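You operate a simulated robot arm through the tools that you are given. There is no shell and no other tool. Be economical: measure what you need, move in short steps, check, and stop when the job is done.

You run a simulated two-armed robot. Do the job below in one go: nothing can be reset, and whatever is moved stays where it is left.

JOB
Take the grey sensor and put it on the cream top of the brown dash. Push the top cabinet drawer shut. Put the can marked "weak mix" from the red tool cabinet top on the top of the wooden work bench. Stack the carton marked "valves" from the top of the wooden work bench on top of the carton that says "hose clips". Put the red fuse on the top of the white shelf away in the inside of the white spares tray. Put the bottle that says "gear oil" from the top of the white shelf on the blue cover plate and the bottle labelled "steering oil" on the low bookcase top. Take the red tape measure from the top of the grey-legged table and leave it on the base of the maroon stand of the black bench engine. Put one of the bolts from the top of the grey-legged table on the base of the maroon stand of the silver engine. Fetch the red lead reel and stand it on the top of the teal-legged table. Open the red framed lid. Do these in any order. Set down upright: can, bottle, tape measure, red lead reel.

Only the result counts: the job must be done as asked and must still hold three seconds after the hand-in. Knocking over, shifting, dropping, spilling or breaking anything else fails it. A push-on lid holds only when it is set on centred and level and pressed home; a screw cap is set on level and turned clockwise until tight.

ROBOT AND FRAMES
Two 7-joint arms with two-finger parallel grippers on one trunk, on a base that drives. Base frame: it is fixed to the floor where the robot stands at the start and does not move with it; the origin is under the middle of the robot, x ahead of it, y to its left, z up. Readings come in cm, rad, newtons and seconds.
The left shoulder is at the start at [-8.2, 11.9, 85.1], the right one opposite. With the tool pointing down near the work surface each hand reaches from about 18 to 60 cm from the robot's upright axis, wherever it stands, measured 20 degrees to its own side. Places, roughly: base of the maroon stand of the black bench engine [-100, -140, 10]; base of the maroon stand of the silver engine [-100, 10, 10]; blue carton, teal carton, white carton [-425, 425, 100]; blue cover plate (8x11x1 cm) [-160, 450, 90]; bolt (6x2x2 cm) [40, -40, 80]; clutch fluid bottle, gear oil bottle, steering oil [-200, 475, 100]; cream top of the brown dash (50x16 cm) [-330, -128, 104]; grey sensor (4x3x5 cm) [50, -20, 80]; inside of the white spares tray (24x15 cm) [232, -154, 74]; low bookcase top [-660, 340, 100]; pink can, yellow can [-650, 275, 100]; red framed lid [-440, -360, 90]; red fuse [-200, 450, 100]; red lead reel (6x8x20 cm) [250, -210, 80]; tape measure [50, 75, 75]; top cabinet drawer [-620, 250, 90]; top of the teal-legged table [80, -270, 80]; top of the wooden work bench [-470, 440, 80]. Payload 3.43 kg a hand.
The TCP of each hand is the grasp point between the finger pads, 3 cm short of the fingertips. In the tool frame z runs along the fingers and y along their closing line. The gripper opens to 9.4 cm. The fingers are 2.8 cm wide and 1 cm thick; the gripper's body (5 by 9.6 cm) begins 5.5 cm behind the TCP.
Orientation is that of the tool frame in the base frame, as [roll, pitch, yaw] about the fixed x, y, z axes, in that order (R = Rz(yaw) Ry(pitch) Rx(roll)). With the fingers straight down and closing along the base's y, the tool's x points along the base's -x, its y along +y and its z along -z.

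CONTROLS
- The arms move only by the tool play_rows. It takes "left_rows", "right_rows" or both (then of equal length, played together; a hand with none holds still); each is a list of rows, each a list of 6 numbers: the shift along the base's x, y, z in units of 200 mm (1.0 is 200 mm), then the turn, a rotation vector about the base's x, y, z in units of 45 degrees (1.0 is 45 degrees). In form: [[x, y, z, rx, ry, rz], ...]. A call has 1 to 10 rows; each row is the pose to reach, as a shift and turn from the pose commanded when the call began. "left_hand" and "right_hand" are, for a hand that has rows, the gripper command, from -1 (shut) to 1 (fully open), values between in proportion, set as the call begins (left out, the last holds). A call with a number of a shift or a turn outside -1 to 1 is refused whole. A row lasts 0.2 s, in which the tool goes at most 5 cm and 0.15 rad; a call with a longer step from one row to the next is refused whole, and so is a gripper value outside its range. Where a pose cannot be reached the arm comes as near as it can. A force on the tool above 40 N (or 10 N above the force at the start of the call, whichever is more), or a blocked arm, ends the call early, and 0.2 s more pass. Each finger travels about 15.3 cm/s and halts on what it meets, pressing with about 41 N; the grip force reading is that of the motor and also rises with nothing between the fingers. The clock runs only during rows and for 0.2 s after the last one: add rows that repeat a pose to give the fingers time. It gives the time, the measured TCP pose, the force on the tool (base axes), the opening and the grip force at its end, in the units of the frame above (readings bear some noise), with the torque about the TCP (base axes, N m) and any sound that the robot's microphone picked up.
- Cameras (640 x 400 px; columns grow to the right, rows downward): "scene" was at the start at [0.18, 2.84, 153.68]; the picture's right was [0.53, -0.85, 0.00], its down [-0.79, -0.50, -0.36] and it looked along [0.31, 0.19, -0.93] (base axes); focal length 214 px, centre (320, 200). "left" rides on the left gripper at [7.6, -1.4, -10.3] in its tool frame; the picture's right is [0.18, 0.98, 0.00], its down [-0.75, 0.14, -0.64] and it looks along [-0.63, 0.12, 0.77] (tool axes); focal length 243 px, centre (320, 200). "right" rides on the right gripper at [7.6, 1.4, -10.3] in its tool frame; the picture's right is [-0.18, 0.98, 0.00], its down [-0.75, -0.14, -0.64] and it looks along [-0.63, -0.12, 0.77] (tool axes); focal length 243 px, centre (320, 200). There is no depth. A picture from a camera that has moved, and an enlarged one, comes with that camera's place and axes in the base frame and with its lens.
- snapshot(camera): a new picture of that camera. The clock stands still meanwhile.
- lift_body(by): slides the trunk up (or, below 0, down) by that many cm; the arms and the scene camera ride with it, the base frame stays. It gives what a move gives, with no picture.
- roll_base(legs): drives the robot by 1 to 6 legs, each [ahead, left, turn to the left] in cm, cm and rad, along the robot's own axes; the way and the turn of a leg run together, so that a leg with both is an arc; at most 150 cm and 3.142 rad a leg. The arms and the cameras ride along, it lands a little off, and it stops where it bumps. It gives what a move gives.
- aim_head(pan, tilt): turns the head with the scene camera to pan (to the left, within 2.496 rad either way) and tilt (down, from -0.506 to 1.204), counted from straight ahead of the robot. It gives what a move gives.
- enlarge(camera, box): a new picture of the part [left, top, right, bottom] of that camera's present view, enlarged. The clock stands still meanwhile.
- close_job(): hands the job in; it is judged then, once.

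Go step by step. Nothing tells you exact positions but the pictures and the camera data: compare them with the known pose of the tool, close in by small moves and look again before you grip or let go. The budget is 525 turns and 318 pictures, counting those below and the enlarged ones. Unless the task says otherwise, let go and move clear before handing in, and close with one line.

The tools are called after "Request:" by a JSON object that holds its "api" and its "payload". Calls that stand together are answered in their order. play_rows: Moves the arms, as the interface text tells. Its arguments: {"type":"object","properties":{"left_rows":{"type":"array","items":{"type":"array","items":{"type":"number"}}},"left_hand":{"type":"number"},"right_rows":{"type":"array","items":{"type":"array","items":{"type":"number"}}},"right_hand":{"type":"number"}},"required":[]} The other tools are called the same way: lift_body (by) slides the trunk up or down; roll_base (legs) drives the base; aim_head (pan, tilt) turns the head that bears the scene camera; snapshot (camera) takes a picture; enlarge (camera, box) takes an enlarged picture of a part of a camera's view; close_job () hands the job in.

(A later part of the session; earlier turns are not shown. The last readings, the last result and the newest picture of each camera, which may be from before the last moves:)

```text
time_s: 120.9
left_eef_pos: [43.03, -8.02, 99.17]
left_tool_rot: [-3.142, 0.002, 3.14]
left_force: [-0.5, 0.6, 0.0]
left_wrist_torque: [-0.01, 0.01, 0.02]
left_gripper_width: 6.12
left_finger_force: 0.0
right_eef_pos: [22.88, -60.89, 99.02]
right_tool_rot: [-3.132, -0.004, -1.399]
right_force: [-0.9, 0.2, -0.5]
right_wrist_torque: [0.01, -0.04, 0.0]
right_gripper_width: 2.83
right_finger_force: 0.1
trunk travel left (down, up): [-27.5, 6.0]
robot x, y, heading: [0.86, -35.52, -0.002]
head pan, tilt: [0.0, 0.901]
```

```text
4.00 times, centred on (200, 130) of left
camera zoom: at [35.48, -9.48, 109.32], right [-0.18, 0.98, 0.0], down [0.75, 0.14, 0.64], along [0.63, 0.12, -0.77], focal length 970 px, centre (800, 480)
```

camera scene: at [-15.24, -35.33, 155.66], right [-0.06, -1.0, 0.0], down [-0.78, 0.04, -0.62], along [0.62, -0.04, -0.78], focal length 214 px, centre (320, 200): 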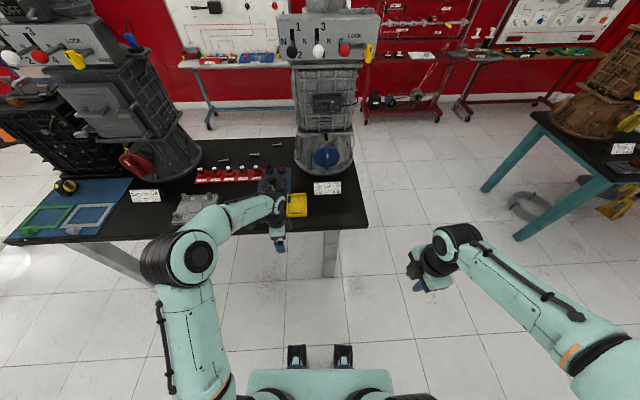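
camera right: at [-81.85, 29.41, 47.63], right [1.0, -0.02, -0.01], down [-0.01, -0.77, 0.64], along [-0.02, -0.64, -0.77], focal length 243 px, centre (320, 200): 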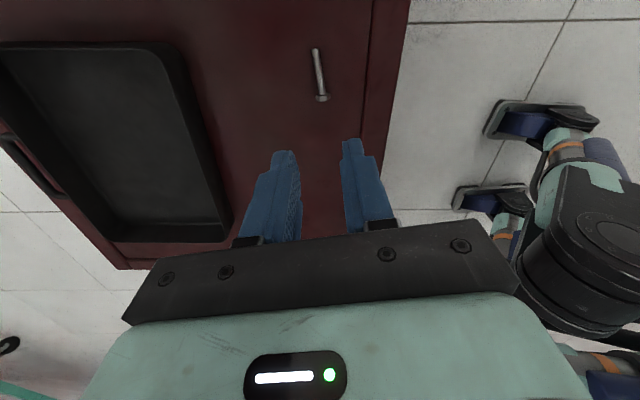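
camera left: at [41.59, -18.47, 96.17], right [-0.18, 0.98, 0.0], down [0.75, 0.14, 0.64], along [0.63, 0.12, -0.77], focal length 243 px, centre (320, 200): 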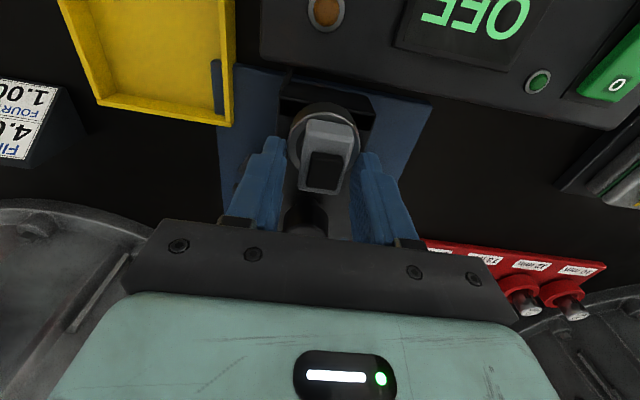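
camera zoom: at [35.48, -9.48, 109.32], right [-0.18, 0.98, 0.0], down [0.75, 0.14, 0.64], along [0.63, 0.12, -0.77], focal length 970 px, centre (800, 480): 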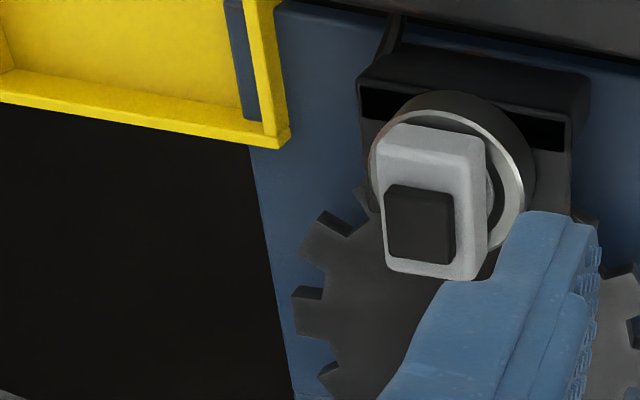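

Request:
{"api": "play_rows", "payload": {"left_rows": [[0.1, -0.2, -0.05, 0, 0, 0], [0.2, -0.4, -0.15, 0, 0, 0], [0.25, -0.45, -0.35, 0, 0, 0], [0.25, -0.45, -0.5, 0, 0, 0], [0.25, -0.45, -0.62, 0, 0, 0], [0.25, -0.45, -0.62, 0, 0, 0]], "left_hand": 0.0}}

Request:
{"api": "play_rows", "payload": {"left_rows": [[0, 0, 0, 0, 0, 0], [0, 0, 0, 0, 0, 0], [0, 0, 0, 0, 0, 0]], "left_hand": -1}}

Request:
{"api": "snapshot", "payload": {"camera": "left"}}

```text
time_s: 122.3
left_eef_pos: [48.06, -16.85, 86.62]
left_tool_rot: [3.141, 0.0, -3.141]
left_force: [-0.1, -0.8, -0.4]
left_wrist_torque: [-0.02, -0.01, -0.04]
left_gripper_width: 4.69
left_finger_force: 0.1
right_eef_pos: [22.84, -60.9, 98.99]
right_tool_rot: [-3.132, -0.001, -1.399]
right_force: [0.6, 0.4, 0.3]
right_wrist_torque: [-0.01, 0.01, -0.02]
right_gripper_width: 2.84
right_finger_force: 0.0
trunk travel left (down, up): [-27.5, 6.0]
robot x, y, heading: [1.17, -35.84, -0.002]
head pan, tilt: [0.0, 0.901]
```

```text
time_s: 123.1
left_eef_pos: [48.09, -17.04, 86.71]
left_tool_rot: [3.141, 0.002, 3.141]
left_force: [-1.6, -6.9, -6.2]
left_wrist_torque: [-0.82, -0.42, 0.11]
left_gripper_width: 4.16
left_finger_force: 44.6
right_eef_pos: [23.08, -60.98, 99.07]
right_tool_rot: [-3.133, -0.001, -1.398]
right_force: [0.5, 0.3, -0.8]
right_wrist_torque: [0.0, -0.02, 0.01]
right_gripper_width: 2.83
right_finger_force: 0.1
trunk travel left (down, up): [-27.5, 6.0]
robot x, y, heading: [1.22, -35.96, -0.002]
head pan, tilt: [0.0, 0.901]
```

```text
263 pictures are left
camera left: at [40.51, -18.45, 96.85], right [-0.18, 0.98, 0.0], down [0.75, 0.14, 0.64], along [0.63, 0.12, -0.77], focal length 243 px, centre (320, 200)
```

left: 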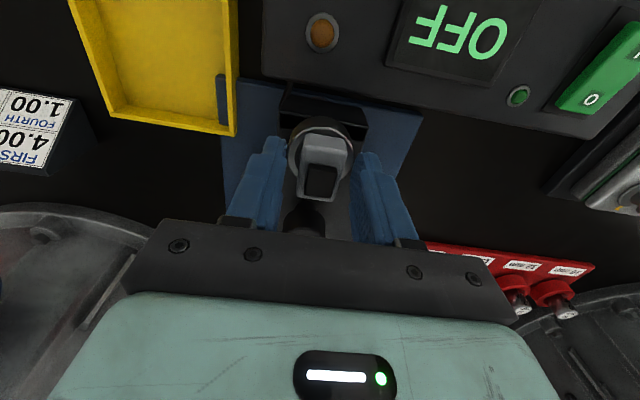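

Request:
{"api": "play_rows", "payload": {"left_rows": [[0, 0, 0, 0, 0, 0], [0, 0, 0.03, 0, 0, 0], [0, 0, 0.06, 0, 0, 0], [0, 0, 0.06, 0, 0, 0]], "left_hand": 0.0}}

Request:
{"api": "play_rows", "payload": {"left_rows": [[0, 0, 0, 0, 0, 0], [0, 0, 0, 0, 0, 0], [0, 0, 0, 0, 0, 0]], "left_hand": -1}}

```text
time_s: 124.1
left_eef_pos: [48.11, -16.97, 87.96]
left_tool_rot: [3.141, 0.002, -3.14]
left_force: [0.7, -0.2, 0.5]
left_wrist_torque: [0.03, 0.03, -0.02]
left_gripper_width: 4.7
left_finger_force: 0.0
right_eef_pos: [22.88, -60.96, 99.0]
right_tool_rot: [-3.133, -0.003, -1.399]
right_force: [-0.2, 0.0, -0.6]
right_wrist_torque: [0.04, 0.0, -0.03]
right_gripper_width: 2.81
right_finger_force: 0.1
trunk travel left (down, up): [-27.5, 6.0]
robot x, y, heading: [1.25, -35.75, -0.006]
head pan, tilt: [0.0, 0.901]
```

```text
time_s: 124.9
left_eef_pos: [48.09, -16.97, 87.89]
left_tool_rot: [-3.141, 0.001, -3.141]
left_force: [-0.3, 0.8, 1.8]
left_wrist_torque: [-0.01, 0.01, 0.02]
left_gripper_width: 2.25
left_finger_force: 40.4
right_eef_pos: [22.9, -60.95, 98.98]
right_tool_rot: [-3.132, -0.001, -1.399]
right_force: [0.6, 0.3, -1.0]
right_wrist_torque: [-0.01, -0.01, -0.02]
right_gripper_width: 2.82
right_finger_force: 0.1
trunk travel left (down, up): [-27.5, 6.0]
robot x, y, heading: [0.74, -35.68, -0.008]
head pan, tilt: [0.0, 0.901]
```

Width 2.25 — the sensor's head is gripped. I lift it and look.

Request:
{"api": "play_rows", "payload": {"left_rows": [[0, 0, 0.02, 0, 0, 0], [0, 0, 0.05, 0, 0, 0], [0, 0, 0.1, 0, 0, 0], [0, 0, 0.18, 0, 0, 0], [0, 0, 0.28, 0, 0, 0], [0, 0, 0.45, 0, 0, 0]]}}

Request:
{"api": "snapshot", "payload": {"camera": "left"}}

```text
time_s: 126.3
left_eef_pos: [48.19, -17.31, 97.15]
left_tool_rot: [3.142, 0.002, 3.14]
left_force: [0.3, -0.6, -0.1]
left_wrist_torque: [-0.02, 0.0, -0.01]
left_gripper_width: 2.28
left_finger_force: 40.8
right_eef_pos: [22.9, -60.96, 98.99]
right_tool_rot: [-3.132, -0.001, -1.399]
right_force: [-0.8, -0.7, -0.3]
right_wrist_torque: [0.01, 0.03, 0.01]
right_gripper_width: 2.82
right_finger_force: 0.0
trunk travel left (down, up): [-27.5, 6.0]
robot x, y, heading: [1.42, -35.36, -0.004]
head pan, tilt: [0.0, 0.901]
```

```text
262 pictures are left
camera left: at [40.52, -18.68, 107.2], right [-0.18, 0.98, 0.0], down [0.75, 0.14, 0.64], along [0.63, 0.12, -0.77], focal length 243 px, centre (320, 200)
```

left: 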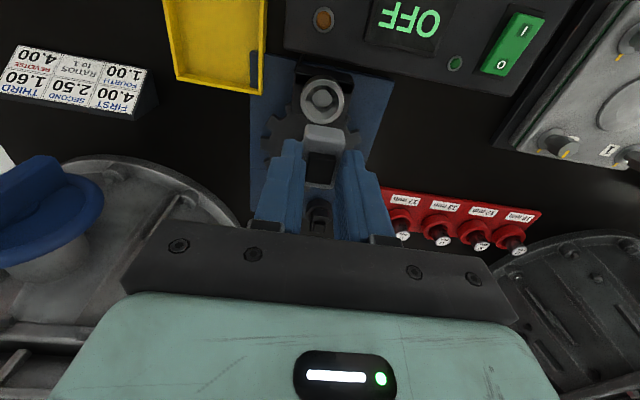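

Request:
{"api": "play_rows", "payload": {"left_rows": [[-0.2, 0, 0.1, 0, 0, 0], [-0.4, 0.05, 0.2, 0, 0, 0], [-0.6, 0.1, 0.3, 0, 0, 0], [-0.8, 0.15, 0.4, 0, 0, 0]]}}

Request:
{"api": "roll_base", "payload": {"legs": [[-20, -10, 0], [0, 0, 3.14]]}}

Request:
{"api": "aim_head", "payload": {"pan": 0, "tilt": 0.5}}

Request:
{"api": "snapshot", "payload": {"camera": "scene"}}

```text
time_s: 127.3
left_eef_pos: [31.98, -14.23, 105.13]
left_tool_rot: [3.141, 0.002, -3.141]
left_force: [0.5, -0.2, -1.4]
left_wrist_torque: [0.03, -0.02, -0.02]
left_gripper_width: 2.29
left_finger_force: 40.8
right_eef_pos: [22.71, -60.96, 98.99]
right_tool_rot: [-3.132, -0.003, -1.399]
right_force: [-0.7, 0.4, 0.7]
right_wrist_torque: [-0.02, -0.01, -0.02]
right_gripper_width: 2.81
right_finger_force: 0.2
trunk travel left (down, up): [-27.5, 6.0]
robot x, y, heading: [1.22, -35.3, 0.001]
head pan, tilt: [0.0, 0.901]
```

```text
time_s: 136.3
left_eef_pos: [-50.22, -67.06, 105.02]
left_tool_rot: [-3.141, 0.001, 0.0]
left_force: [-0.1, 0.1, -0.6]
left_wrist_torque: [-0.02, 0.02, 0.0]
left_gripper_width: 2.27
left_finger_force: 41.0
right_eef_pos: [-41.03, -20.24, 98.95]
right_tool_rot: [-3.133, -0.002, 1.742]
right_force: [-0.1, 0.6, 0.4]
right_wrist_torque: [-0.02, 0.0, 0.03]
right_gripper_width: 2.84
right_finger_force: 0.0
trunk travel left (down, up): [-27.5, 6.0]
robot x, y, heading: [-19.23, -45.45, 3.14]
head pan, tilt: [0.0, 0.901]
```

```text
time_s: 137.2
left_eef_pos: [-50.33, -66.97, 105.04]
left_tool_rot: [-3.14, 0.002, 0.0]
left_force: [0.9, -0.6, 0.5]
left_wrist_torque: [0.02, 0.01, -0.01]
left_gripper_width: 2.29
left_finger_force: 41.1
right_eef_pos: [-40.96, -20.22, 99.03]
right_tool_rot: [-3.132, -0.002, 1.742]
right_force: [0.4, -0.8, -0.9]
right_wrist_torque: [0.0, 0.01, -0.01]
right_gripper_width: 2.81
right_finger_force: 0.0
trunk travel left (down, up): [-27.5, 6.0]
robot x, y, heading: [-19.35, -45.4, 3.14]
head pan, tilt: [0.0, 0.499]
```

```text
261 pictures are left
camera scene: at [-24.09, -45.73, 159.04], right [0.0, 1.0, 0.0], down [0.48, 0.0, -0.88], along [-0.88, 0.0, -0.48], focal length 214 px, centre (320, 200)
```

scene: 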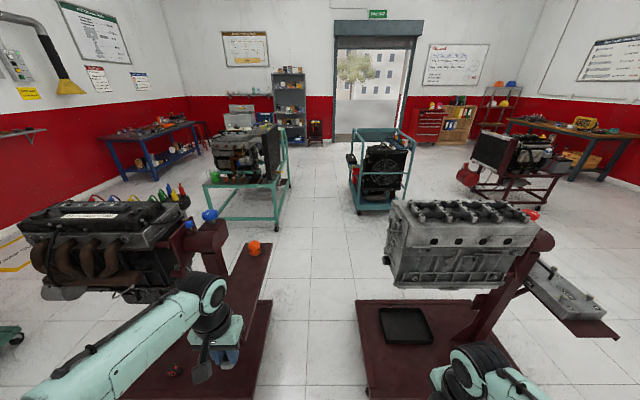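

Request:
{"api": "aim_head", "payload": {"pan": 1.2, "tilt": 1.2}}

Request:
{"api": "snapshot", "payload": {"camera": "scene"}}

```text
time_s: 138.6
left_eef_pos: [-50.24, -67.03, 105.09]
left_tool_rot: [3.142, 0.002, 0.0]
left_force: [-0.5, 0.2, -0.6]
left_wrist_torque: [0.02, 0.0, 0.0]
left_gripper_width: 2.27
left_finger_force: 41.1
right_eef_pos: [-41.04, -20.22, 98.91]
right_tool_rot: [-3.132, -0.002, 1.74]
right_force: [0.2, 0.3, -0.1]
right_wrist_torque: [0.0, -0.01, 0.02]
right_gripper_width: 2.81
right_finger_force: 0.1
trunk travel left (down, up): [-27.5, 6.0]
robot x, y, heading: [-19.24, -45.63, 3.143]
head pan, tilt: [1.201, 1.201]
```

```text
260 pictures are left
camera scene: at [-17.03, -50.96, 153.68], right [-0.93, 0.36, 0.0], down [0.34, 0.87, -0.36], along [-0.13, -0.34, -0.93], focal length 214 px, centre (320, 200)
```

scene: 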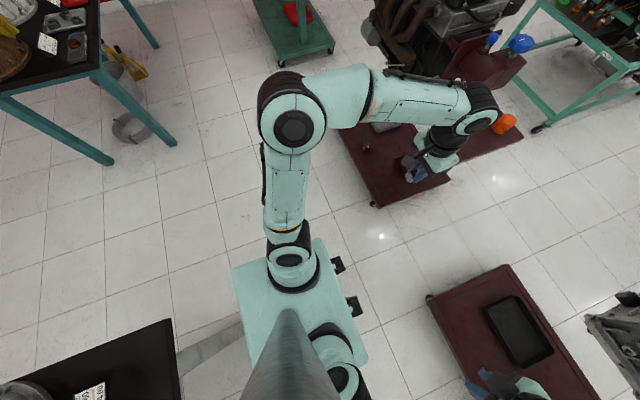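

Request:
{"api": "roll_base", "payload": {"legs": [[140, 0, 0]]}}

Request:
{"api": "aim_head", "payload": {"pan": 0.4, "tilt": 0.5}}

Request:
{"api": "snapshot", "payload": {"camera": "scene"}}

```text
time_s: 141.8
left_eef_pos: [-97.38, -67.05, 104.82]
left_tool_rot: [-3.139, 0.0, -0.015]
left_force: [0.5, 0.4, -1.2]
left_wrist_torque: [0.03, 0.0, -0.01]
left_gripper_width: 2.27
left_finger_force: 40.9
right_eef_pos: [-87.19, -20.6, 99.07]
right_tool_rot: [3.138, 0.001, 1.705]
right_force: [0.1, 0.2, 0.0]
right_wrist_torque: [-0.02, -0.02, 0.07]
right_gripper_width: 2.8
right_finger_force: 0.0
trunk travel left (down, up): [-27.5, 6.0]
robot x, y, heading: [-66.36, -46.14, 3.129]
head pan, tilt: [1.201, 1.201]
stopped in leg 1: the force on the tool passed its limit at 93 N (the readings are from after the stop); the commanded pose is now the measured one
```

```text
time_s: 143.0
left_eef_pos: [-97.26, -66.77, 105.06]
left_tool_rot: [-3.141, 0.001, -0.014]
left_force: [0.1, -0.3, -0.1]
left_wrist_torque: [0.01, 0.02, 0.0]
left_gripper_width: 2.27
left_finger_force: 41.2
right_eef_pos: [-87.02, -20.31, 99.02]
right_tool_rot: [3.139, 0.002, 1.703]
right_force: [-0.1, -0.3, 0.4]
right_wrist_torque: [-0.02, -0.02, 0.02]
right_gripper_width: 2.83
right_finger_force: 0.1
trunk travel left (down, up): [-27.5, 6.0]
robot x, y, heading: [-65.88, -45.75, 3.128]
head pan, tilt: [0.4, 0.499]
```

```text
259 pictures are left
camera scene: at [-70.11, -49.49, 159.04], right [-0.38, 0.93, 0.0], down [0.44, 0.18, -0.88], along [-0.81, -0.33, -0.48], focal length 214 px, centre (320, 200)
```

scene: 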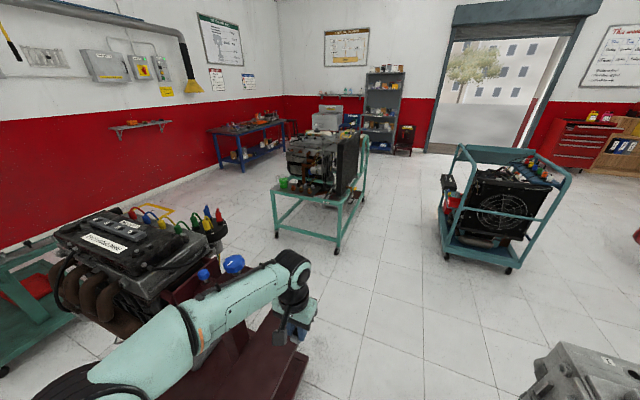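

Request:
{"api": "aim_head", "payload": {"pan": -0.7, "tilt": 0.8}}

Request:
{"api": "snapshot", "payload": {"camera": "scene"}}

Request:
{"api": "snapshot", "payload": {"camera": "right"}}

```text
time_s: 144.3
left_eef_pos: [-97.28, -66.81, 104.91]
left_tool_rot: [-3.141, 0.003, -0.015]
left_force: [-0.1, 0.0, -0.2]
left_wrist_torque: [0.02, -0.03, 0.03]
left_gripper_width: 2.24
left_finger_force: 41.3
right_eef_pos: [-87.05, -20.34, 99.01]
right_tool_rot: [3.139, 0.004, 1.704]
right_force: [-0.9, 0.0, -0.4]
right_wrist_torque: [-0.01, -0.03, 0.01]
right_gripper_width: 2.78
right_finger_force: 0.0
trunk travel left (down, up): [-27.5, 6.0]
robot x, y, heading: [-65.99, -45.93, 3.128]
head pan, tilt: [-0.7, 0.799]
```

```text
258 pictures are left
camera scene: at [-67.79, -40.79, 156.45], right [0.65, 0.76, 0.0], down [0.54, -0.47, -0.7], along [-0.53, 0.46, -0.72], focal length 214 px, centre (320, 200)
```

scene: 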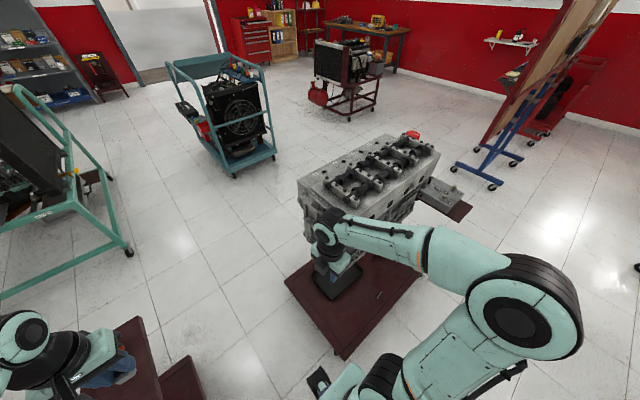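

```text
257 pictures are left
camera right: at [-86.66, -12.65, 109.28], right [1.0, -0.05, 0.0], down [-0.04, -0.76, 0.64], along [-0.03, -0.64, -0.76], focal length 243 px, centre (320, 200)
```

right: 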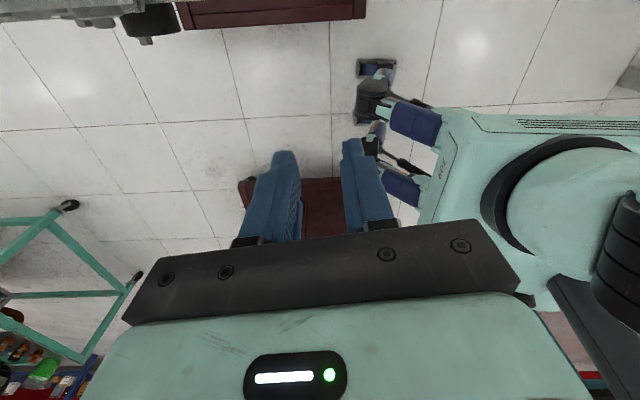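

Request:
{"api": "roll_base", "payload": {"legs": [[-45, 0, 0.012], [0, -100, 0], [0, -95, 0]]}}

Request:
{"api": "aim_head", "payload": {"pan": 0.0, "tilt": 0.6}}

Request:
{"api": "snapshot", "payload": {"camera": "scene"}}

```text
time_s: 164.3
left_eef_pos: [-48.55, 130.02, 105.03]
left_tool_rot: [-3.141, 0.002, -0.004]
left_force: [-0.3, 0.5, -0.9]
left_wrist_torque: [-0.03, 0.0, 0.0]
left_gripper_width: 2.28
left_finger_force: 40.4
right_eef_pos: [-38.92, 176.69, 99.08]
right_tool_rot: [3.141, 0.003, 1.716]
right_force: [-0.3, 0.4, 0.7]
right_wrist_torque: [0.0, -0.02, 0.05]
right_gripper_width: 2.78
right_finger_force: 0.1
trunk travel left (down, up): [-27.5, 6.0]
robot x, y, heading: [-17.73, 151.39, 3.144]
head pan, tilt: [-0.7, 0.799]
```

```text
time_s: 165.3
left_eef_pos: [-48.57, 130.04, 104.92]
left_tool_rot: [-3.141, 0.001, -0.002]
left_force: [-0.6, 0.0, -1.2]
left_wrist_torque: [-0.01, 0.0, 0.01]
left_gripper_width: 2.26
left_finger_force: 41.2
right_eef_pos: [-38.85, 176.6, 99.05]
right_tool_rot: [3.139, 0.002, 1.716]
right_force: [-0.2, 0.4, -1.5]
right_wrist_torque: [0.04, 0.01, -0.01]
right_gripper_width: 2.84
right_finger_force: 0.1
trunk travel left (down, up): [-27.5, 6.0]
robot x, y, heading: [-17.65, 151.67, 3.141]
head pan, tilt: [0.0, 0.6]
```

```text
256 pictures are left
camera scene: at [-22.09, 151.25, 158.13], right [0.0, 1.0, 0.0], down [0.57, 0.0, -0.82], along [-0.82, 0.0, -0.57], focal length 214 px, centre (320, 200)
```

scene: 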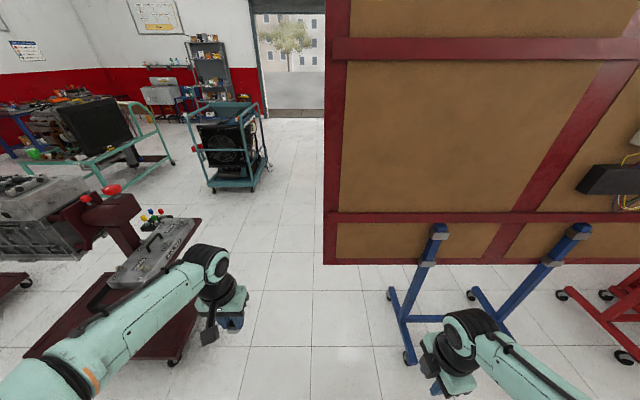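

Request:
{"api": "play_rows", "payload": {"left_rows": [[-0.2, 0.08, 0, 0, 0, 0], [-0.4, 0.16, 0, 0, 0, 0], [-0.6, 0.24, 0, 0, 0, 0], [-0.8, 0.32, 0, 0, 0, 0], [-1, 0.4, 0.05, 0, 0, 0]], "right_rows": [[-0.2, -0.1, 0.05, 0, 0, 0], [-0.4, -0.2, 0.1, 0, 0, 0], [-0.6, -0.3, 0.15, 0, 0, 0], [-0.8, -0.4, 0.2, 0, 0, 0], [-1, -0.5, 0.25, 0, 0, 0]]}}

Request:
{"api": "play_rows", "payload": {"left_rows": [[-0.1, 0.05, 0, 0, 0, 0], [-0.2, 0.1, 0, 0, 0, 0]], "right_rows": [[-0.2, -0.1, 0.0, 0, 0, 0], [-0.4, -0.2, 0.0, 0, 0, 0]]}}

Request:
{"api": "aim_head", "payload": {"pan": 0.0, "tilt": 1.0}}

Request:
{"api": "snapshot", "payload": {"camera": "scene"}}

```text
time_s: 166.6
left_eef_pos: [-67.93, 138.38, 105.95]
left_tool_rot: [3.14, -0.001, -0.003]
left_force: [0.0, -0.5, 0.0]
left_wrist_torque: [0.02, -0.07, 0.0]
left_gripper_width: 2.26
left_finger_force: 40.6
left hand out of reach, approached as far as the arm can: row 5
right_eef_pos: [-59.15, 166.45, 104.06]
right_tool_rot: [3.136, 0.002, 1.717]
right_force: [-0.5, -0.6, -0.4]
right_wrist_torque: [0.01, -0.04, 0.02]
right_gripper_width: 2.83
right_finger_force: 0.1
trunk travel left (down, up): [-27.5, 6.0]
robot x, y, heading: [-17.67, 151.17, 3.138]
head pan, tilt: [0.0, 0.6]
```

```text
time_s: 167.2
left_eef_pos: [-67.96, 139.08, 105.44]
left_tool_rot: [-3.141, 0.002, -0.004]
left_force: [0.1, -0.7, -0.3]
left_wrist_torque: [-0.02, 0.05, 0.01]
left_gripper_width: 2.27
left_finger_force: 40.5
left hand out of reach, approached as far as the arm can: row 1, 2
right_eef_pos: [-67.09, 162.44, 104.24]
right_tool_rot: [3.136, 0.003, 1.718]
right_force: [0.0, 0.3, 1.4]
right_wrist_torque: [0.07, -0.04, 0.02]
right_gripper_width: 2.8
right_finger_force: 0.0
trunk travel left (down, up): [-27.5, 6.0]
robot x, y, heading: [-17.34, 151.08, 3.139]
head pan, tilt: [0.0, 0.6]
```

```text
time_s: 168.0
left_eef_pos: [-67.74, 139.1, 105.59]
left_tool_rot: [-3.142, 0.002, -0.002]
left_force: [-0.1, -0.4, -0.8]
left_wrist_torque: [0.0, -0.01, -0.01]
left_gripper_width: 2.28
left_finger_force: 40.8
right_eef_pos: [-67.08, 162.48, 104.19]
right_tool_rot: [3.138, 0.003, 1.716]
right_force: [0.5, -0.5, 0.7]
right_wrist_torque: [-0.01, -0.04, -0.01]
right_gripper_width: 2.83
right_finger_force: 0.1
trunk travel left (down, up): [-27.5, 6.0]
robot x, y, heading: [-17.31, 151.23, 3.136]
head pan, tilt: [0.0, 1.0]
```

```text
255 pictures are left
camera scene: at [-20.23, 151.23, 154.94], right [0.0, 1.0, 0.0], down [0.84, 0.0, -0.54], along [-0.54, 0.0, -0.84], focal length 214 px, centre (320, 200)
```

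scene: 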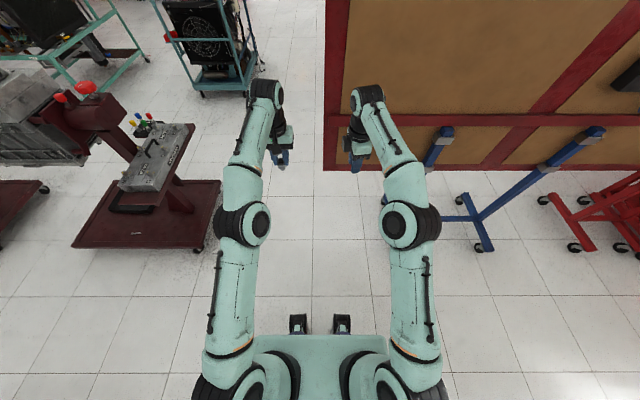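

Request:
{"api": "roll_base", "payload": {"legs": [[0, 37, 0], [130, 0, 0]]}}

Request:
{"api": "aim_head", "payload": {"pan": 0.5, "tilt": 0.6}}

Request:
{"api": "snapshot", "payload": {"camera": "scene"}}

Request:
{"api": "aim_head", "payload": {"pan": -0.6, "tilt": 0.6}}

Request:
{"api": "snapshot", "payload": {"camera": "scene"}}

```text
time_s: 178.1
left_eef_pos: [-199.93, 98.34, 105.49]
left_tool_rot: [-3.141, 0.002, 0.033]
left_force: [0.4, -0.5, 1.1]
left_wrist_torque: [0.03, 0.01, 0.0]
left_gripper_width: 2.26
left_finger_force: 41.1
right_eef_pos: [-199.96, 121.75, 104.27]
right_tool_rot: [3.14, 0.003, 1.751]
right_force: [0.6, -0.3, 0.1]
right_wrist_torque: [0.0, 0.02, 0.02]
right_gripper_width: 2.82
right_finger_force: 0.1
trunk travel left (down, up): [-27.5, 6.0]
robot x, y, heading: [-150.29, 112.46, -3.108]
head pan, tilt: [0.0, 1.0]
```

```text
time_s: 179.0
left_eef_pos: [-199.92, 98.39, 105.53]
left_tool_rot: [3.141, 0.003, 0.032]
left_force: [1.6, 0.7, -0.1]
left_wrist_torque: [0.02, 0.02, -0.01]
left_gripper_width: 2.31
left_finger_force: 41.0
right_eef_pos: [-200.12, 121.91, 104.31]
right_tool_rot: [3.14, 0.004, 1.751]
right_force: [0.3, 0.7, 0.3]
right_wrist_torque: [0.01, -0.04, 0.03]
right_gripper_width: 2.82
right_finger_force: 0.1
trunk travel left (down, up): [-27.5, 6.0]
robot x, y, heading: [-149.92, 112.87, -3.108]
head pan, tilt: [0.499, 0.6]
```

```text
254 pictures are left
camera scene: at [-153.42, 108.0, 158.13], right [-0.51, 0.86, 0.0], down [0.49, 0.29, -0.82], along [-0.71, -0.42, -0.57], focal length 214 px, centre (320, 200)
```

scene: 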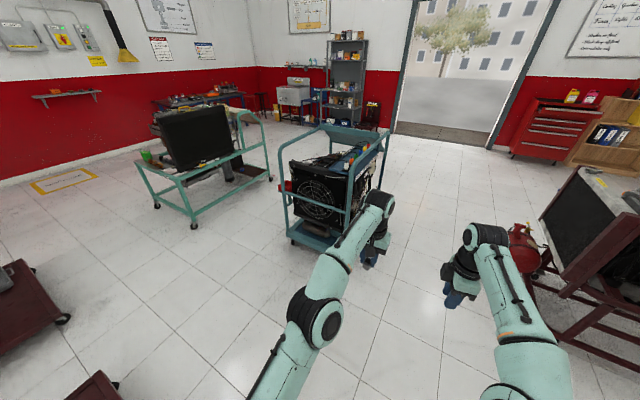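

```text
time_s: 180.3
left_eef_pos: [-199.81, 98.39, 105.52]
left_tool_rot: [-3.142, 0.002, 0.035]
left_force: [0.1, -0.4, 0.4]
left_wrist_torque: [-0.02, -0.02, -0.03]
left_gripper_width: 2.28
left_finger_force: 40.8
right_eef_pos: [-199.93, 121.95, 104.25]
right_tool_rot: [3.139, 0.004, 1.75]
right_force: [-0.3, -0.2, 0.7]
right_wrist_torque: [-0.01, -0.03, -0.02]
right_gripper_width: 2.81
right_finger_force: 0.1
trunk travel left (down, up): [-27.5, 6.0]
robot x, y, heading: [-150.09, 112.94, -3.107]
head pan, tilt: [-0.6, 0.6]
```

```text
253 pictures are left
camera scene: at [-153.26, 117.21, 158.14], right [0.54, 0.84, 0.0], down [0.48, -0.3, -0.83], along [-0.7, 0.44, -0.56], focal length 214 px, centre (320, 200)
```

scene: 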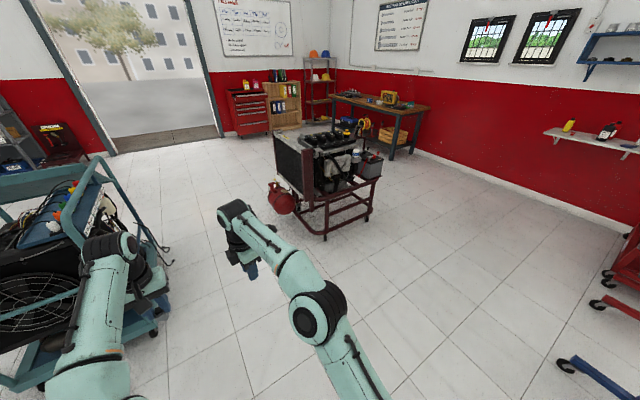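

Request:
{"api": "aim_head", "payload": {"pan": 0.7, "tilt": 0.4}}

Request:
{"api": "enlarge", "payload": {"camera": "scene", "box": [200, 100, 500, 288]}}

```text
time_s: 181.8
left_eef_pos: [-199.84, 98.42, 105.5]
left_tool_rot: [-3.141, 0.002, 0.033]
left_force: [0.1, -0.4, -0.1]
left_wrist_torque: [-0.01, 0.04, 0.0]
left_gripper_width: 2.28
left_finger_force: 41.0
right_eef_pos: [-200.07, 121.68, 104.24]
right_tool_rot: [3.138, 0.002, 1.75]
right_force: [-0.7, -0.6, 0.4]
right_wrist_torque: [0.02, 0.01, -0.04]
right_gripper_width: 2.8
right_finger_force: 0.0
trunk travel left (down, up): [-27.5, 6.0]
robot x, y, heading: [-150.26, 112.15, -3.106]
head pan, tilt: [0.7, 0.4]
```

```text
2.13 times, centred on (350, 194) of scene
camera zoom: at [-152.69, 106.28, 159.96], right [-0.67, 0.74, 0.0], down [0.29, 0.26, -0.92], along [-0.69, -0.62, -0.39], focal length 456 px, centre (256, 213)
```

zoom: 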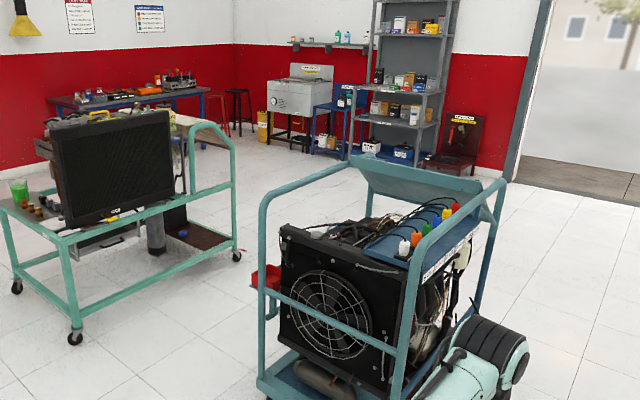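

Request:
{"api": "roll_base", "payload": {"legs": [[30, 0, -0.035], [0, 140, 0], [0, 15, 0]]}}

Request:
{"api": "aim_head", "payload": {"pan": 0.4, "tilt": 0.6}}

Request:
{"api": "snapshot", "payload": {"camera": "scene"}}

```text
time_s: 197.4
left_eef_pos: [-232.59, -53.76, 105.5]
left_tool_rot: [3.141, 0.003, -0.014]
left_force: [0.4, -0.7, 0.1]
left_wrist_torque: [0.02, -0.02, -0.01]
left_gripper_width: 2.28
left_finger_force: 41.0
right_eef_pos: [-231.42, -30.34, 104.33]
right_tool_rot: [3.14, 0.005, 1.704]
right_force: [0.1, 0.0, 0.6]
right_wrist_torque: [0.01, -0.02, -0.02]
right_gripper_width: 2.8
right_finger_force: 0.0
trunk travel left (down, up): [-27.5, 6.0]
robot x, y, heading: [-182.1, -42.15, 3.127]
head pan, tilt: [0.7, 0.4]
```

```text
time_s: 198.2
left_eef_pos: [-232.52, -53.89, 105.51]
left_tool_rot: [3.142, 0.002, -0.013]
left_force: [0.1, 0.1, -0.5]
left_wrist_torque: [-0.02, -0.02, -0.03]
left_gripper_width: 2.28
left_finger_force: 41.2
right_eef_pos: [-231.45, -30.36, 104.27]
right_tool_rot: [-3.141, 0.004, 1.703]
right_force: [-0.1, -0.1, 0.0]
right_wrist_torque: [0.0, -0.02, -0.03]
right_gripper_width: 2.82
right_finger_force: 0.0
trunk travel left (down, up): [-27.5, 6.0]
robot x, y, heading: [-182.11, -41.95, 3.127]
head pan, tilt: [0.4, 0.6]
```

```text
251 pictures are left
camera scene: at [-186.01, -45.6, 158.14], right [-0.38, 0.93, 0.0], down [0.52, 0.21, -0.83], along [-0.76, -0.31, -0.56], focal length 214 px, centre (320, 200)
```

scene: 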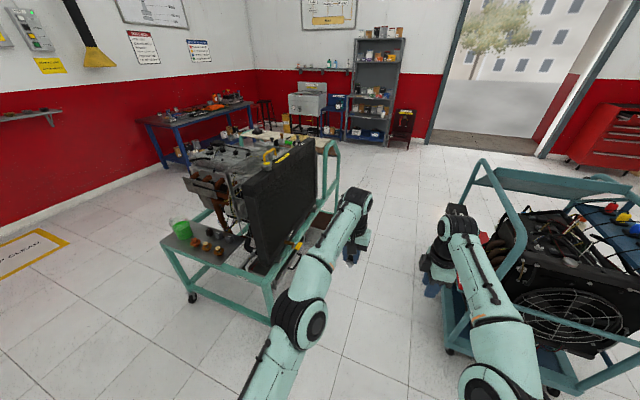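

Request:
{"api": "roll_base", "payload": {"legs": [[0, 0, 1.585], [0, -140, 0]]}}

Request:
{"api": "lift_body", "payload": {"by": 6}}

Request:
{"api": "aim_head", "payload": {"pan": -0.1, "tilt": 0.6}}

Request:
{"api": "snapshot", "payload": {"camera": "scene"}}

```text
time_s: 214.5
left_eef_pos: [-310.21, -91.73, 105.51]
left_tool_rot: [-3.14, 0.001, 1.555]
left_force: [-0.4, -0.2, -0.7]
left_wrist_torque: [0.0, 0.02, 0.0]
left_gripper_width: 2.26
left_finger_force: 40.9
right_eef_pos: [-333.78, -90.64, 104.26]
right_tool_rot: [3.14, 0.003, -3.011]
right_force: [-0.4, -0.5, 0.0]
right_wrist_torque: [0.01, -0.02, -0.01]
right_gripper_width: 2.82
right_finger_force: 0.2
trunk travel left (down, up): [-27.5, 6.0]
robot x, y, heading: [-321.9, -40.97, -1.583]
head pan, tilt: [0.4, 0.6]
```

```text
time_s: 215.5
left_eef_pos: [-310.28, -91.54, 111.35]
left_tool_rot: [3.142, 0.002, 1.555]
left_force: [-0.5, 0.2, -0.4]
left_wrist_torque: [-0.01, 0.05, -0.04]
left_gripper_width: 2.3
left_finger_force: 40.7
right_eef_pos: [-333.75, -90.67, 110.31]
right_tool_rot: [3.141, 0.003, -3.009]
right_force: [-0.3, 1.1, -0.4]
right_wrist_torque: [0.01, -0.01, -0.01]
right_gripper_width: 2.83
right_finger_force: 0.1
trunk travel left (down, up): [-33.5, 0.0]
robot x, y, heading: [-321.68, -41.56, -1.584]
head pan, tilt: [0.4, 0.6]
```

```text
time_s: 216.4
left_eef_pos: [-310.26, -91.68, 111.54]
left_tool_rot: [-3.141, 0.003, 1.554]
left_force: [0.2, -0.4, -1.2]
left_wrist_torque: [0.02, 0.02, 0.02]
left_gripper_width: 2.28
left_finger_force: 41.0
right_eef_pos: [-333.76, -90.59, 110.35]
right_tool_rot: [3.139, 0.004, -3.01]
right_force: [0.4, 1.1, -0.9]
right_wrist_torque: [-0.03, 0.0, -0.01]
right_gripper_width: 2.81
right_finger_force: 0.0
trunk travel left (down, up): [-33.5, 0.0]
robot x, y, heading: [-321.62, -41.1, -1.585]
head pan, tilt: [-0.099, 0.6]
```

```text
250 pictures are left
camera scene: at [-323.0, -45.68, 164.46], right [-0.99, 0.11, 0.0], down [0.06, 0.56, -0.82], along [-0.09, -0.82, -0.57], focal length 214 px, centre (320, 200)
```

scene: 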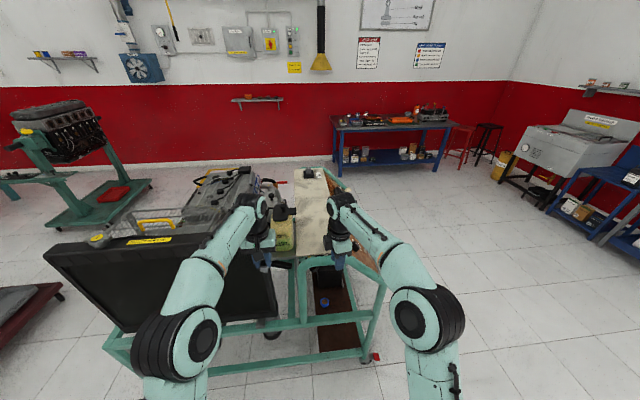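

Request:
{"api": "play_rows", "payload": {"left_rows": [[0, 0.05, 0.15, 0, 0, 0], [0, 0.1, 0.3, 0, 0, 0], [0, 0.1, 0.4, 0, 0, 0], [0, 0.1, 0.4, 0, 0, 0]], "right_rows": [[0, 0.2, 0.1, 0, 0, 0], [-0.1, 0.4, 0.15, 0, 0, 0], [-0.2, 0.6, 0.2, 0, 0, 0], [-0.4, 0.7, 0.2, 0, 0, 0]]}}

Request:
{"api": "roll_base", "payload": {"legs": [[10, -12, 0]]}}

Request:
{"api": "snapshot", "payload": {"camera": "scene"}}

Request:
{"api": "snapshot", "payload": {"camera": "left"}}

```text
time_s: 217.4
left_eef_pos: [-310.25, -89.69, 119.55]
left_tool_rot: [3.138, 0.004, 1.555]
left_force: [-0.1, 0.6, 0.0]
left_wrist_torque: [-0.02, -0.01, 0.01]
left_gripper_width: 2.28
left_finger_force: 41.2
right_eef_pos: [-341.91, -76.46, 114.34]
right_tool_rot: [3.139, 0.004, -3.01]
right_force: [-0.6, 0.6, 0.1]
right_wrist_torque: [-0.02, 0.01, 0.0]
right_gripper_width: 2.82
right_finger_force: 0.0
trunk travel left (down, up): [-33.5, 0.0]
robot x, y, heading: [-321.52, -41.1, -1.581]
head pan, tilt: [-0.099, 0.6]
```

```text
time_s: 219.1
left_eef_pos: [-322.38, -99.45, 119.48]
left_tool_rot: [3.141, 0.003, 1.552]
left_force: [-0.2, -0.4, -0.2]
left_wrist_torque: [-0.02, -0.01, -0.02]
left_gripper_width: 2.28
left_finger_force: 41.2
right_eef_pos: [-354.08, -86.33, 114.4]
right_tool_rot: [3.141, 0.005, -3.012]
right_force: [1.0, 0.7, -0.5]
right_wrist_torque: [0.0, -0.02, 0.02]
right_gripper_width: 2.82
right_finger_force: 0.1
trunk travel left (down, up): [-33.5, 0.0]
robot x, y, heading: [-333.83, -50.99, -1.59]
head pan, tilt: [-0.099, 0.6]
```

```text
249 pictures are left
camera scene: at [-335.14, -55.4, 164.45], right [-0.99, 0.12, 0.0], down [0.07, 0.56, -0.83], along [-0.1, -0.82, -0.56], focal length 214 px, centre (320, 200)
```

scene: 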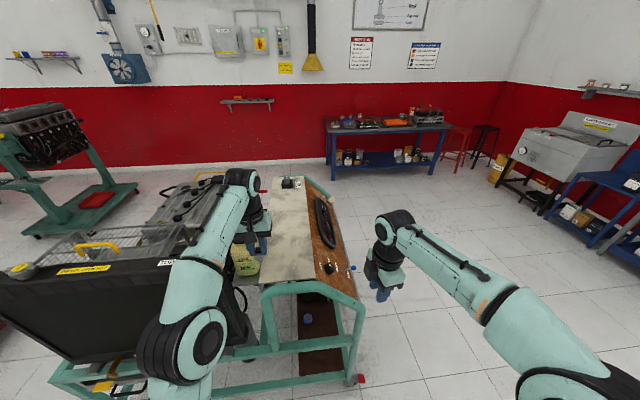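

```text
248 pictures are left
camera left: at [-323.62, -91.87, 129.65], right [0.99, 0.17, 0.0], down [0.13, -0.75, 0.64], along [0.11, -0.63, -0.77], focal length 243 px, centre (320, 200)
```

left: 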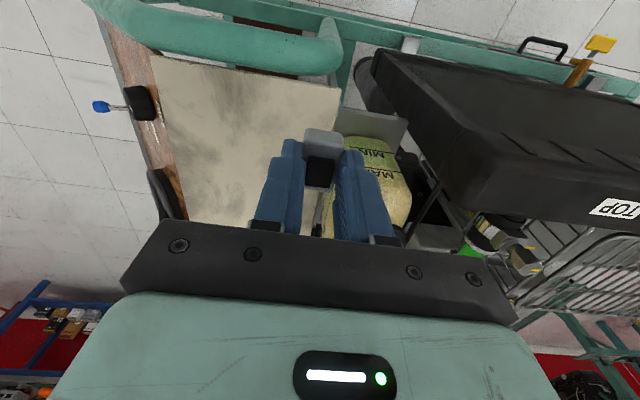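

Request:
{"api": "play_rows", "payload": {"left_rows": [[-0.15, -0.15, 0, 0, 0, 0], [-0.3, -0.3, 0, 0, 0, 0], [-0.33, -0.5, 0, 0, 0, 0], [-0.33, -0.62, 0, 0, 0, 0], [-0.33, -0.62, -0.15, 0, 0, 0], [-0.33, -0.62, -0.25, 0, 0, 0]]}}

Request:
{"api": "snapshot", "payload": {"camera": "left"}}

```text
time_s: 220.5
left_eef_pos: [-327.85, -104.28, 113.29]
left_tool_rot: [3.142, 0.002, 1.555]
left_force: [-0.1, 0.2, -0.5]
left_wrist_torque: [-0.03, 0.01, -0.02]
left_gripper_width: 2.25
left_finger_force: 40.9
left hand out of reach, approached as far as the arm can: row 1, 2, 3, 4, 5, 6
right_eef_pos: [-354.08, -86.33, 114.31]
right_tool_rot: [3.141, 0.002, -3.011]
right_force: [-0.9, 0.5, -0.3]
right_wrist_torque: [0.0, 0.03, 0.01]
right_gripper_width: 2.81
right_finger_force: 0.1
trunk travel left (down, up): [-33.5, 0.0]
robot x, y, heading: [-334.06, -50.88, -1.592]
head pan, tilt: [-0.099, 0.6]
```

```text
247 pictures are left
camera left: at [-329.04, -96.6, 123.45], right [0.99, 0.17, 0.0], down [0.13, -0.75, 0.64], along [0.11, -0.63, -0.77], focal length 243 px, centre (320, 200)
```

left: 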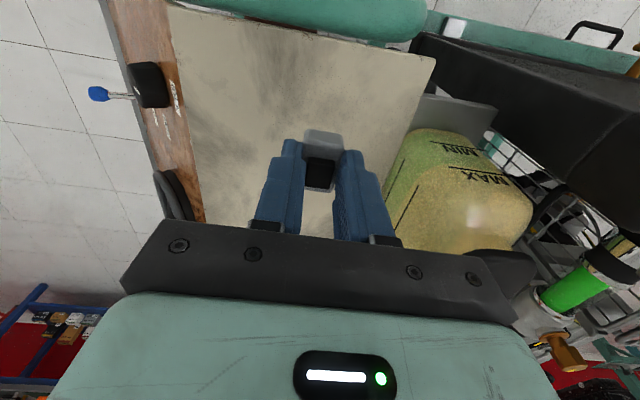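

Request:
{"api": "roll_base", "payload": {"legs": [[6, 0, 0]]}}

Request:
{"api": "play_rows", "payload": {"left_rows": [[0, 0, -0.05, 0, 0, 0], [0, 0, -0.1, 0, 0, 0], [0, 0, -0.14, 0, 0, 0], [0, 0, -0.18, 0, 0, 0]]}}

Request:
{"api": "snapshot", "payload": {"camera": "left"}}

```text
time_s: 221.5
left_eef_pos: [-327.94, -109.77, 113.38]
left_tool_rot: [3.141, 0.002, 1.551]
left_force: [0.3, -0.1, 0.4]
left_wrist_torque: [0.03, 0.02, 0.04]
left_gripper_width: 2.27
left_finger_force: 41.1
right_eef_pos: [-354.08, -91.98, 114.37]
right_tool_rot: [3.139, 0.003, -3.01]
right_force: [0.5, 0.7, -0.3]
right_wrist_torque: [-0.01, -0.03, -0.02]
right_gripper_width: 2.82
right_finger_force: 0.1
trunk travel left (down, up): [-33.5, 0.0]
robot x, y, heading: [-334.18, -56.94, -1.585]
head pan, tilt: [-0.099, 0.6]
```

```text
time_s: 222.5
left_eef_pos: [-328.6, -109.89, 113.2]
left_tool_rot: [3.126, 0.008, 1.524]
left_force: [-0.5, -0.8, -0.2]
left_wrist_torque: [0.0, -0.01, -0.01]
left_gripper_width: 2.26
left_finger_force: 41.0
left hand out of reach, approached as far as the arm can: row 1, 2, 3, 4
right_eef_pos: [-354.03, -92.05, 114.37]
right_tool_rot: [3.14, 0.004, -3.013]
right_force: [-0.4, -0.5, -0.8]
right_wrist_torque: [-0.04, 0.03, 0.02]
right_gripper_width: 2.8
right_finger_force: 0.1
trunk travel left (down, up): [-33.5, 0.0]
robot x, y, heading: [-334.15, -56.71, -1.587]
head pan, tilt: [-0.099, 0.6]
```

```text
246 pictures are left
camera left: at [-329.71, -102.19, 123.3], right [0.99, 0.14, 0.01], down [0.1, -0.75, 0.65], along [0.1, -0.64, -0.76], focal length 243 px, centre (320, 200)
```

left: 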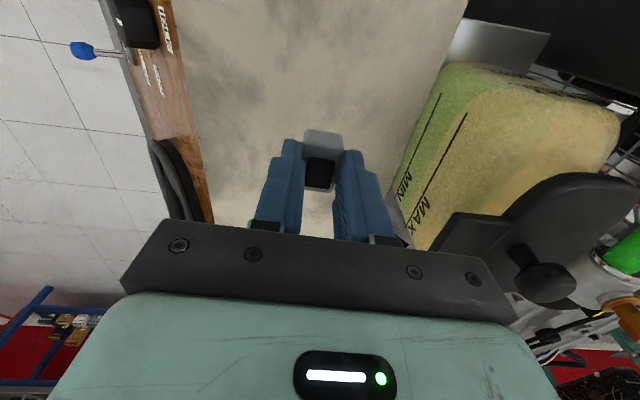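

Request:
{"api": "play_rows", "payload": {"left_rows": [[0, 0.15, 0, 0, 0, 0], [0, 0.3, 0, 0, 0, 0], [0, 0.4, 0, 0, 0, 0]]}}

Request:
{"api": "play_rows", "payload": {"left_rows": [[0, 0, -0.05, 0, 0, 0], [0, 0, -0.08, 0, 0, 0]]}}

```text
time_s: 223.3
left_eef_pos: [-329.98, -109.03, 113.78]
left_tool_rot: [-3.14, 0.0, 1.555]
left_force: [0.5, -0.5, -0.1]
left_wrist_torque: [0.0, -0.04, -0.02]
left_gripper_width: 2.28
left_finger_force: 41.0
left hand out of reach, approached as far as the arm can: row 1, 2, 3
right_eef_pos: [-353.98, -92.12, 114.41]
right_tool_rot: [3.141, 0.004, -3.011]
right_force: [0.5, -0.9, 0.0]
right_wrist_torque: [-0.02, -0.03, 0.0]
right_gripper_width: 2.84
right_finger_force: 0.1
trunk travel left (down, up): [-33.5, 0.0]
robot x, y, heading: [-333.9, -56.83, -1.588]
head pan, tilt: [-0.099, 0.6]
```

```text
time_s: 223.9
left_eef_pos: [-330.33, -109.31, 113.11]
left_tool_rot: [3.139, 0.006, 1.547]
left_force: [1.2, -1.0, 0.1]
left_wrist_torque: [0.0, 0.0, 0.01]
left_gripper_width: 2.27
left_finger_force: 41.4
left hand out of reach, approached as far as the arm can: row 1, 2
right_eef_pos: [-354.04, -92.13, 114.48]
right_tool_rot: [3.14, 0.005, -3.009]
right_force: [-0.2, -0.1, -0.3]
right_wrist_torque: [-0.03, 0.01, 0.01]
right_gripper_width: 2.81
right_finger_force: 0.0
trunk travel left (down, up): [-33.5, 0.0]
robot x, y, heading: [-334.01, -56.88, -1.589]
head pan, tilt: [-0.099, 0.6]
```

Request:
{"api": "lift_body", "payload": {"by": -1.5}}

Request:
{"api": "enlarge", "payload": {"camera": "left", "box": [220, 60, 420, 185]}}

```text
time_s: 224.5
left_eef_pos: [-330.33, -108.39, 110.57]
left_tool_rot: [-3.14, -0.015, 1.554]
left_force: [0.2, -0.4, 0.3]
left_wrist_torque: [0.04, -0.01, -0.02]
left_gripper_width: 2.27
left_finger_force: 41.1
right_eef_pos: [-354.08, -92.13, 112.96]
right_tool_rot: [3.14, 0.005, -3.011]
right_force: [-0.1, 0.3, 0.4]
right_wrist_torque: [0.0, -0.01, 0.01]
right_gripper_width: 2.82
right_finger_force: 0.0
trunk travel left (down, up): [-32.0, 1.5]
robot x, y, heading: [-334.1, -56.96, -1.588]
head pan, tilt: [-0.099, 0.6]
```

```text
3.20 times, centred on (320, 122) of left
camera zoom: at [-331.49, -100.93, 120.81], right [0.99, 0.17, 0.0], down [0.13, -0.77, 0.63], along [0.11, -0.62, -0.78], focal length 776 px, centre (320, 448)
```

zoom: 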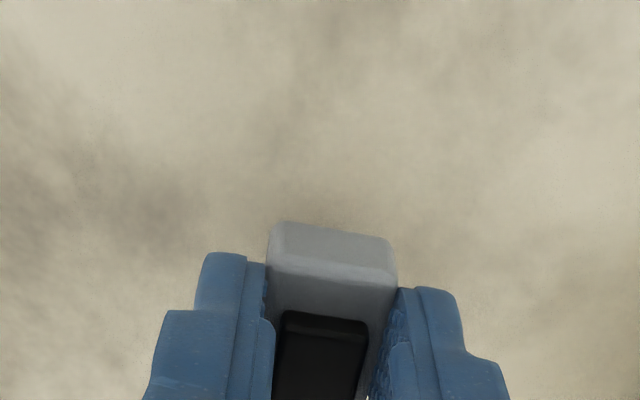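

Request:
{"api": "lift_body", "payload": {"by": -1}}

Request:
{"api": "lift_body", "payload": {"by": -0.7}}

Request:
{"api": "lift_body", "payload": {"by": -0.7}}

```text
time_s: 225.1
left_eef_pos: [-330.21, -107.37, 109.32]
left_tool_rot: [-3.137, -0.024, 1.553]
left_force: [2.1, 8.3, 32.0]
left_wrist_torque: [0.32, -0.11, 0.02]
left_gripper_width: 2.34
left_finger_force: 41.0
right_eef_pos: [-354.18, -92.0, 112.03]
right_tool_rot: [3.14, 0.003, -3.012]
right_force: [0.0, -0.3, -0.3]
right_wrist_torque: [0.02, 0.01, 0.0]
right_gripper_width: 2.83
right_finger_force: 0.1
trunk travel left (down, up): [-31.0, 2.5]
robot x, y, heading: [-334.54, -57.21, -1.587]
head pan, tilt: [-0.099, 0.6]
```

```text
time_s: 225.5
left_eef_pos: [-330.12, -107.45, 108.74]
left_tool_rot: [-3.132, -0.012, 1.557]
left_force: [0.0, 4.2, 10.5]
left_wrist_torque: [0.22, -0.03, -0.01]
left_gripper_width: 2.27
left_finger_force: 41.1
right_eef_pos: [-354.05, -91.94, 111.25]
right_tool_rot: [3.137, 0.003, -3.009]
right_force: [-0.5, -0.2, -0.2]
right_wrist_torque: [0.0, -0.02, -0.03]
right_gripper_width: 2.83
right_finger_force: 0.0
trunk travel left (down, up): [-30.6, 3.0]
robot x, y, heading: [-333.65, -56.85, -1.586]
head pan, tilt: [-0.099, 0.6]
stopped: the force on the tool passed its limit at 54 N (the readings are from after the stop); the commanded pose is now the measured one
```

```text
time_s: 226.0
left_eef_pos: [-330.06, -107.37, 108.86]
left_tool_rot: [-3.125, 0.008, 1.557]
left_force: [-0.2, 4.4, 10.2]
left_wrist_torque: [0.19, -0.05, 0.0]
left_gripper_width: 2.29
left_finger_force: 41.1
right_eef_pos: [-354.02, -91.94, 110.89]
right_tool_rot: [3.137, 0.005, -3.01]
right_force: [-0.1, -0.1, 1.1]
right_wrist_torque: [0.01, 0.02, 0.0]
right_gripper_width: 2.8
right_finger_force: 0.1
trunk travel left (down, up): [-30.1, 3.4]
robot x, y, heading: [-333.99, -56.77, -1.588]
head pan, tilt: [-0.099, 0.6]
stopped: the force on the tool passed its limit at 52 N (the readings are from after the stop); the commanded pose is now the measured one
```

In contact with the cream top at about 10 N. I release and rise.

Request:
{"api": "play_rows", "payload": {"left_rows": [[0, 0, 0, 0, 0, 0], [0, 0, 0, 0, 0, 0], [0, 0, 0, 0, 0, 0]], "left_hand": 0.1}}

Request:
{"api": "lift_body", "payload": {"by": 3.4}}

Request:
{"api": "play_rows", "payload": {"left_rows": [[0, 0.1, 0.2, 0, 0, 0], [0, 0.25, 0.4, 0, 0, 0], [0, 0.45, 0.5, 0, 0, 0]]}}

Request:
{"api": "snapshot", "payload": {"camera": "left"}}

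```text
time_s: 226.8
left_eef_pos: [-330.16, -107.44, 108.67]
left_tool_rot: [-3.127, 0.008, 1.559]
left_force: [1.1, -0.4, 0.3]
left_wrist_torque: [0.02, 0.0, 0.02]
left_gripper_width: 5.15
left_finger_force: 0.1
right_eef_pos: [-354.1, -92.13, 110.92]
right_tool_rot: [3.138, 0.004, -3.012]
right_force: [0.2, 0.1, 0.1]
right_wrist_torque: [-0.02, -0.03, 0.0]
right_gripper_width: 2.81
right_finger_force: 0.2
trunk travel left (down, up): [-30.1, 3.4]
robot x, y, heading: [-333.91, -56.87, -1.592]
head pan, tilt: [-0.099, 0.6]
```

```text
time_s: 227.6
left_eef_pos: [-330.16, -107.53, 112.11]
left_tool_rot: [-3.126, 0.006, 1.559]
left_force: [0.9, -0.1, -0.2]
left_wrist_torque: [-0.02, -0.01, 0.0]
left_gripper_width: 5.17
left_finger_force: 0.1
right_eef_pos: [-353.98, -91.95, 114.27]
right_tool_rot: [3.139, 0.006, -3.012]
right_force: [0.5, 0.5, 0.1]
right_wrist_torque: [-0.03, 0.02, -0.02]
right_gripper_width: 2.8
right_finger_force: 0.0
trunk travel left (down, up): [-33.5, 0.0]
robot x, y, heading: [-334.08, -57.09, -1.59]
head pan, tilt: [-0.099, 0.6]
```

```text
time_s: 228.4
left_eef_pos: [-330.04, -98.46, 122.06]
left_tool_rot: [-3.127, 0.008, 1.559]
left_force: [-0.2, -0.4, -0.1]
left_wrist_torque: [-0.03, 0.0, -0.01]
left_gripper_width: 5.17
left_finger_force: 0.0
right_eef_pos: [-354.07, -91.98, 114.38]
right_tool_rot: [3.138, 0.004, -3.01]
right_force: [-0.3, -0.1, 0.1]
right_wrist_torque: [-0.02, 0.0, -0.02]
right_gripper_width: 2.82
right_finger_force: 0.1
trunk travel left (down, up): [-33.5, 0.0]
robot x, y, heading: [-334.29, -56.81, -1.591]
head pan, tilt: [-0.099, 0.6]
```

```text
244 pictures are left
camera left: at [-331.14, -90.77, 132.23], right [0.98, 0.17, -0.02], down [0.14, -0.75, 0.65], along [0.1, -0.64, -0.76], focal length 243 px, centre (320, 200)
```

left: 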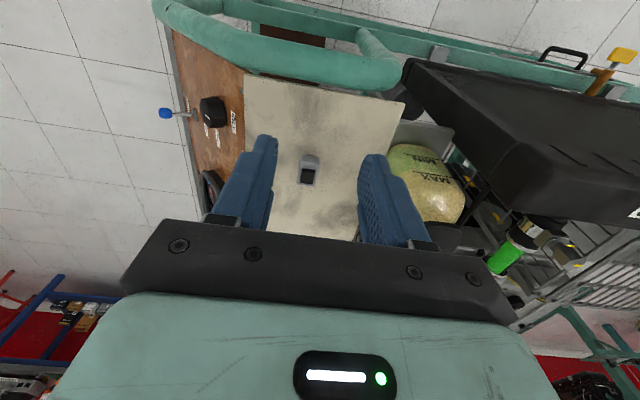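

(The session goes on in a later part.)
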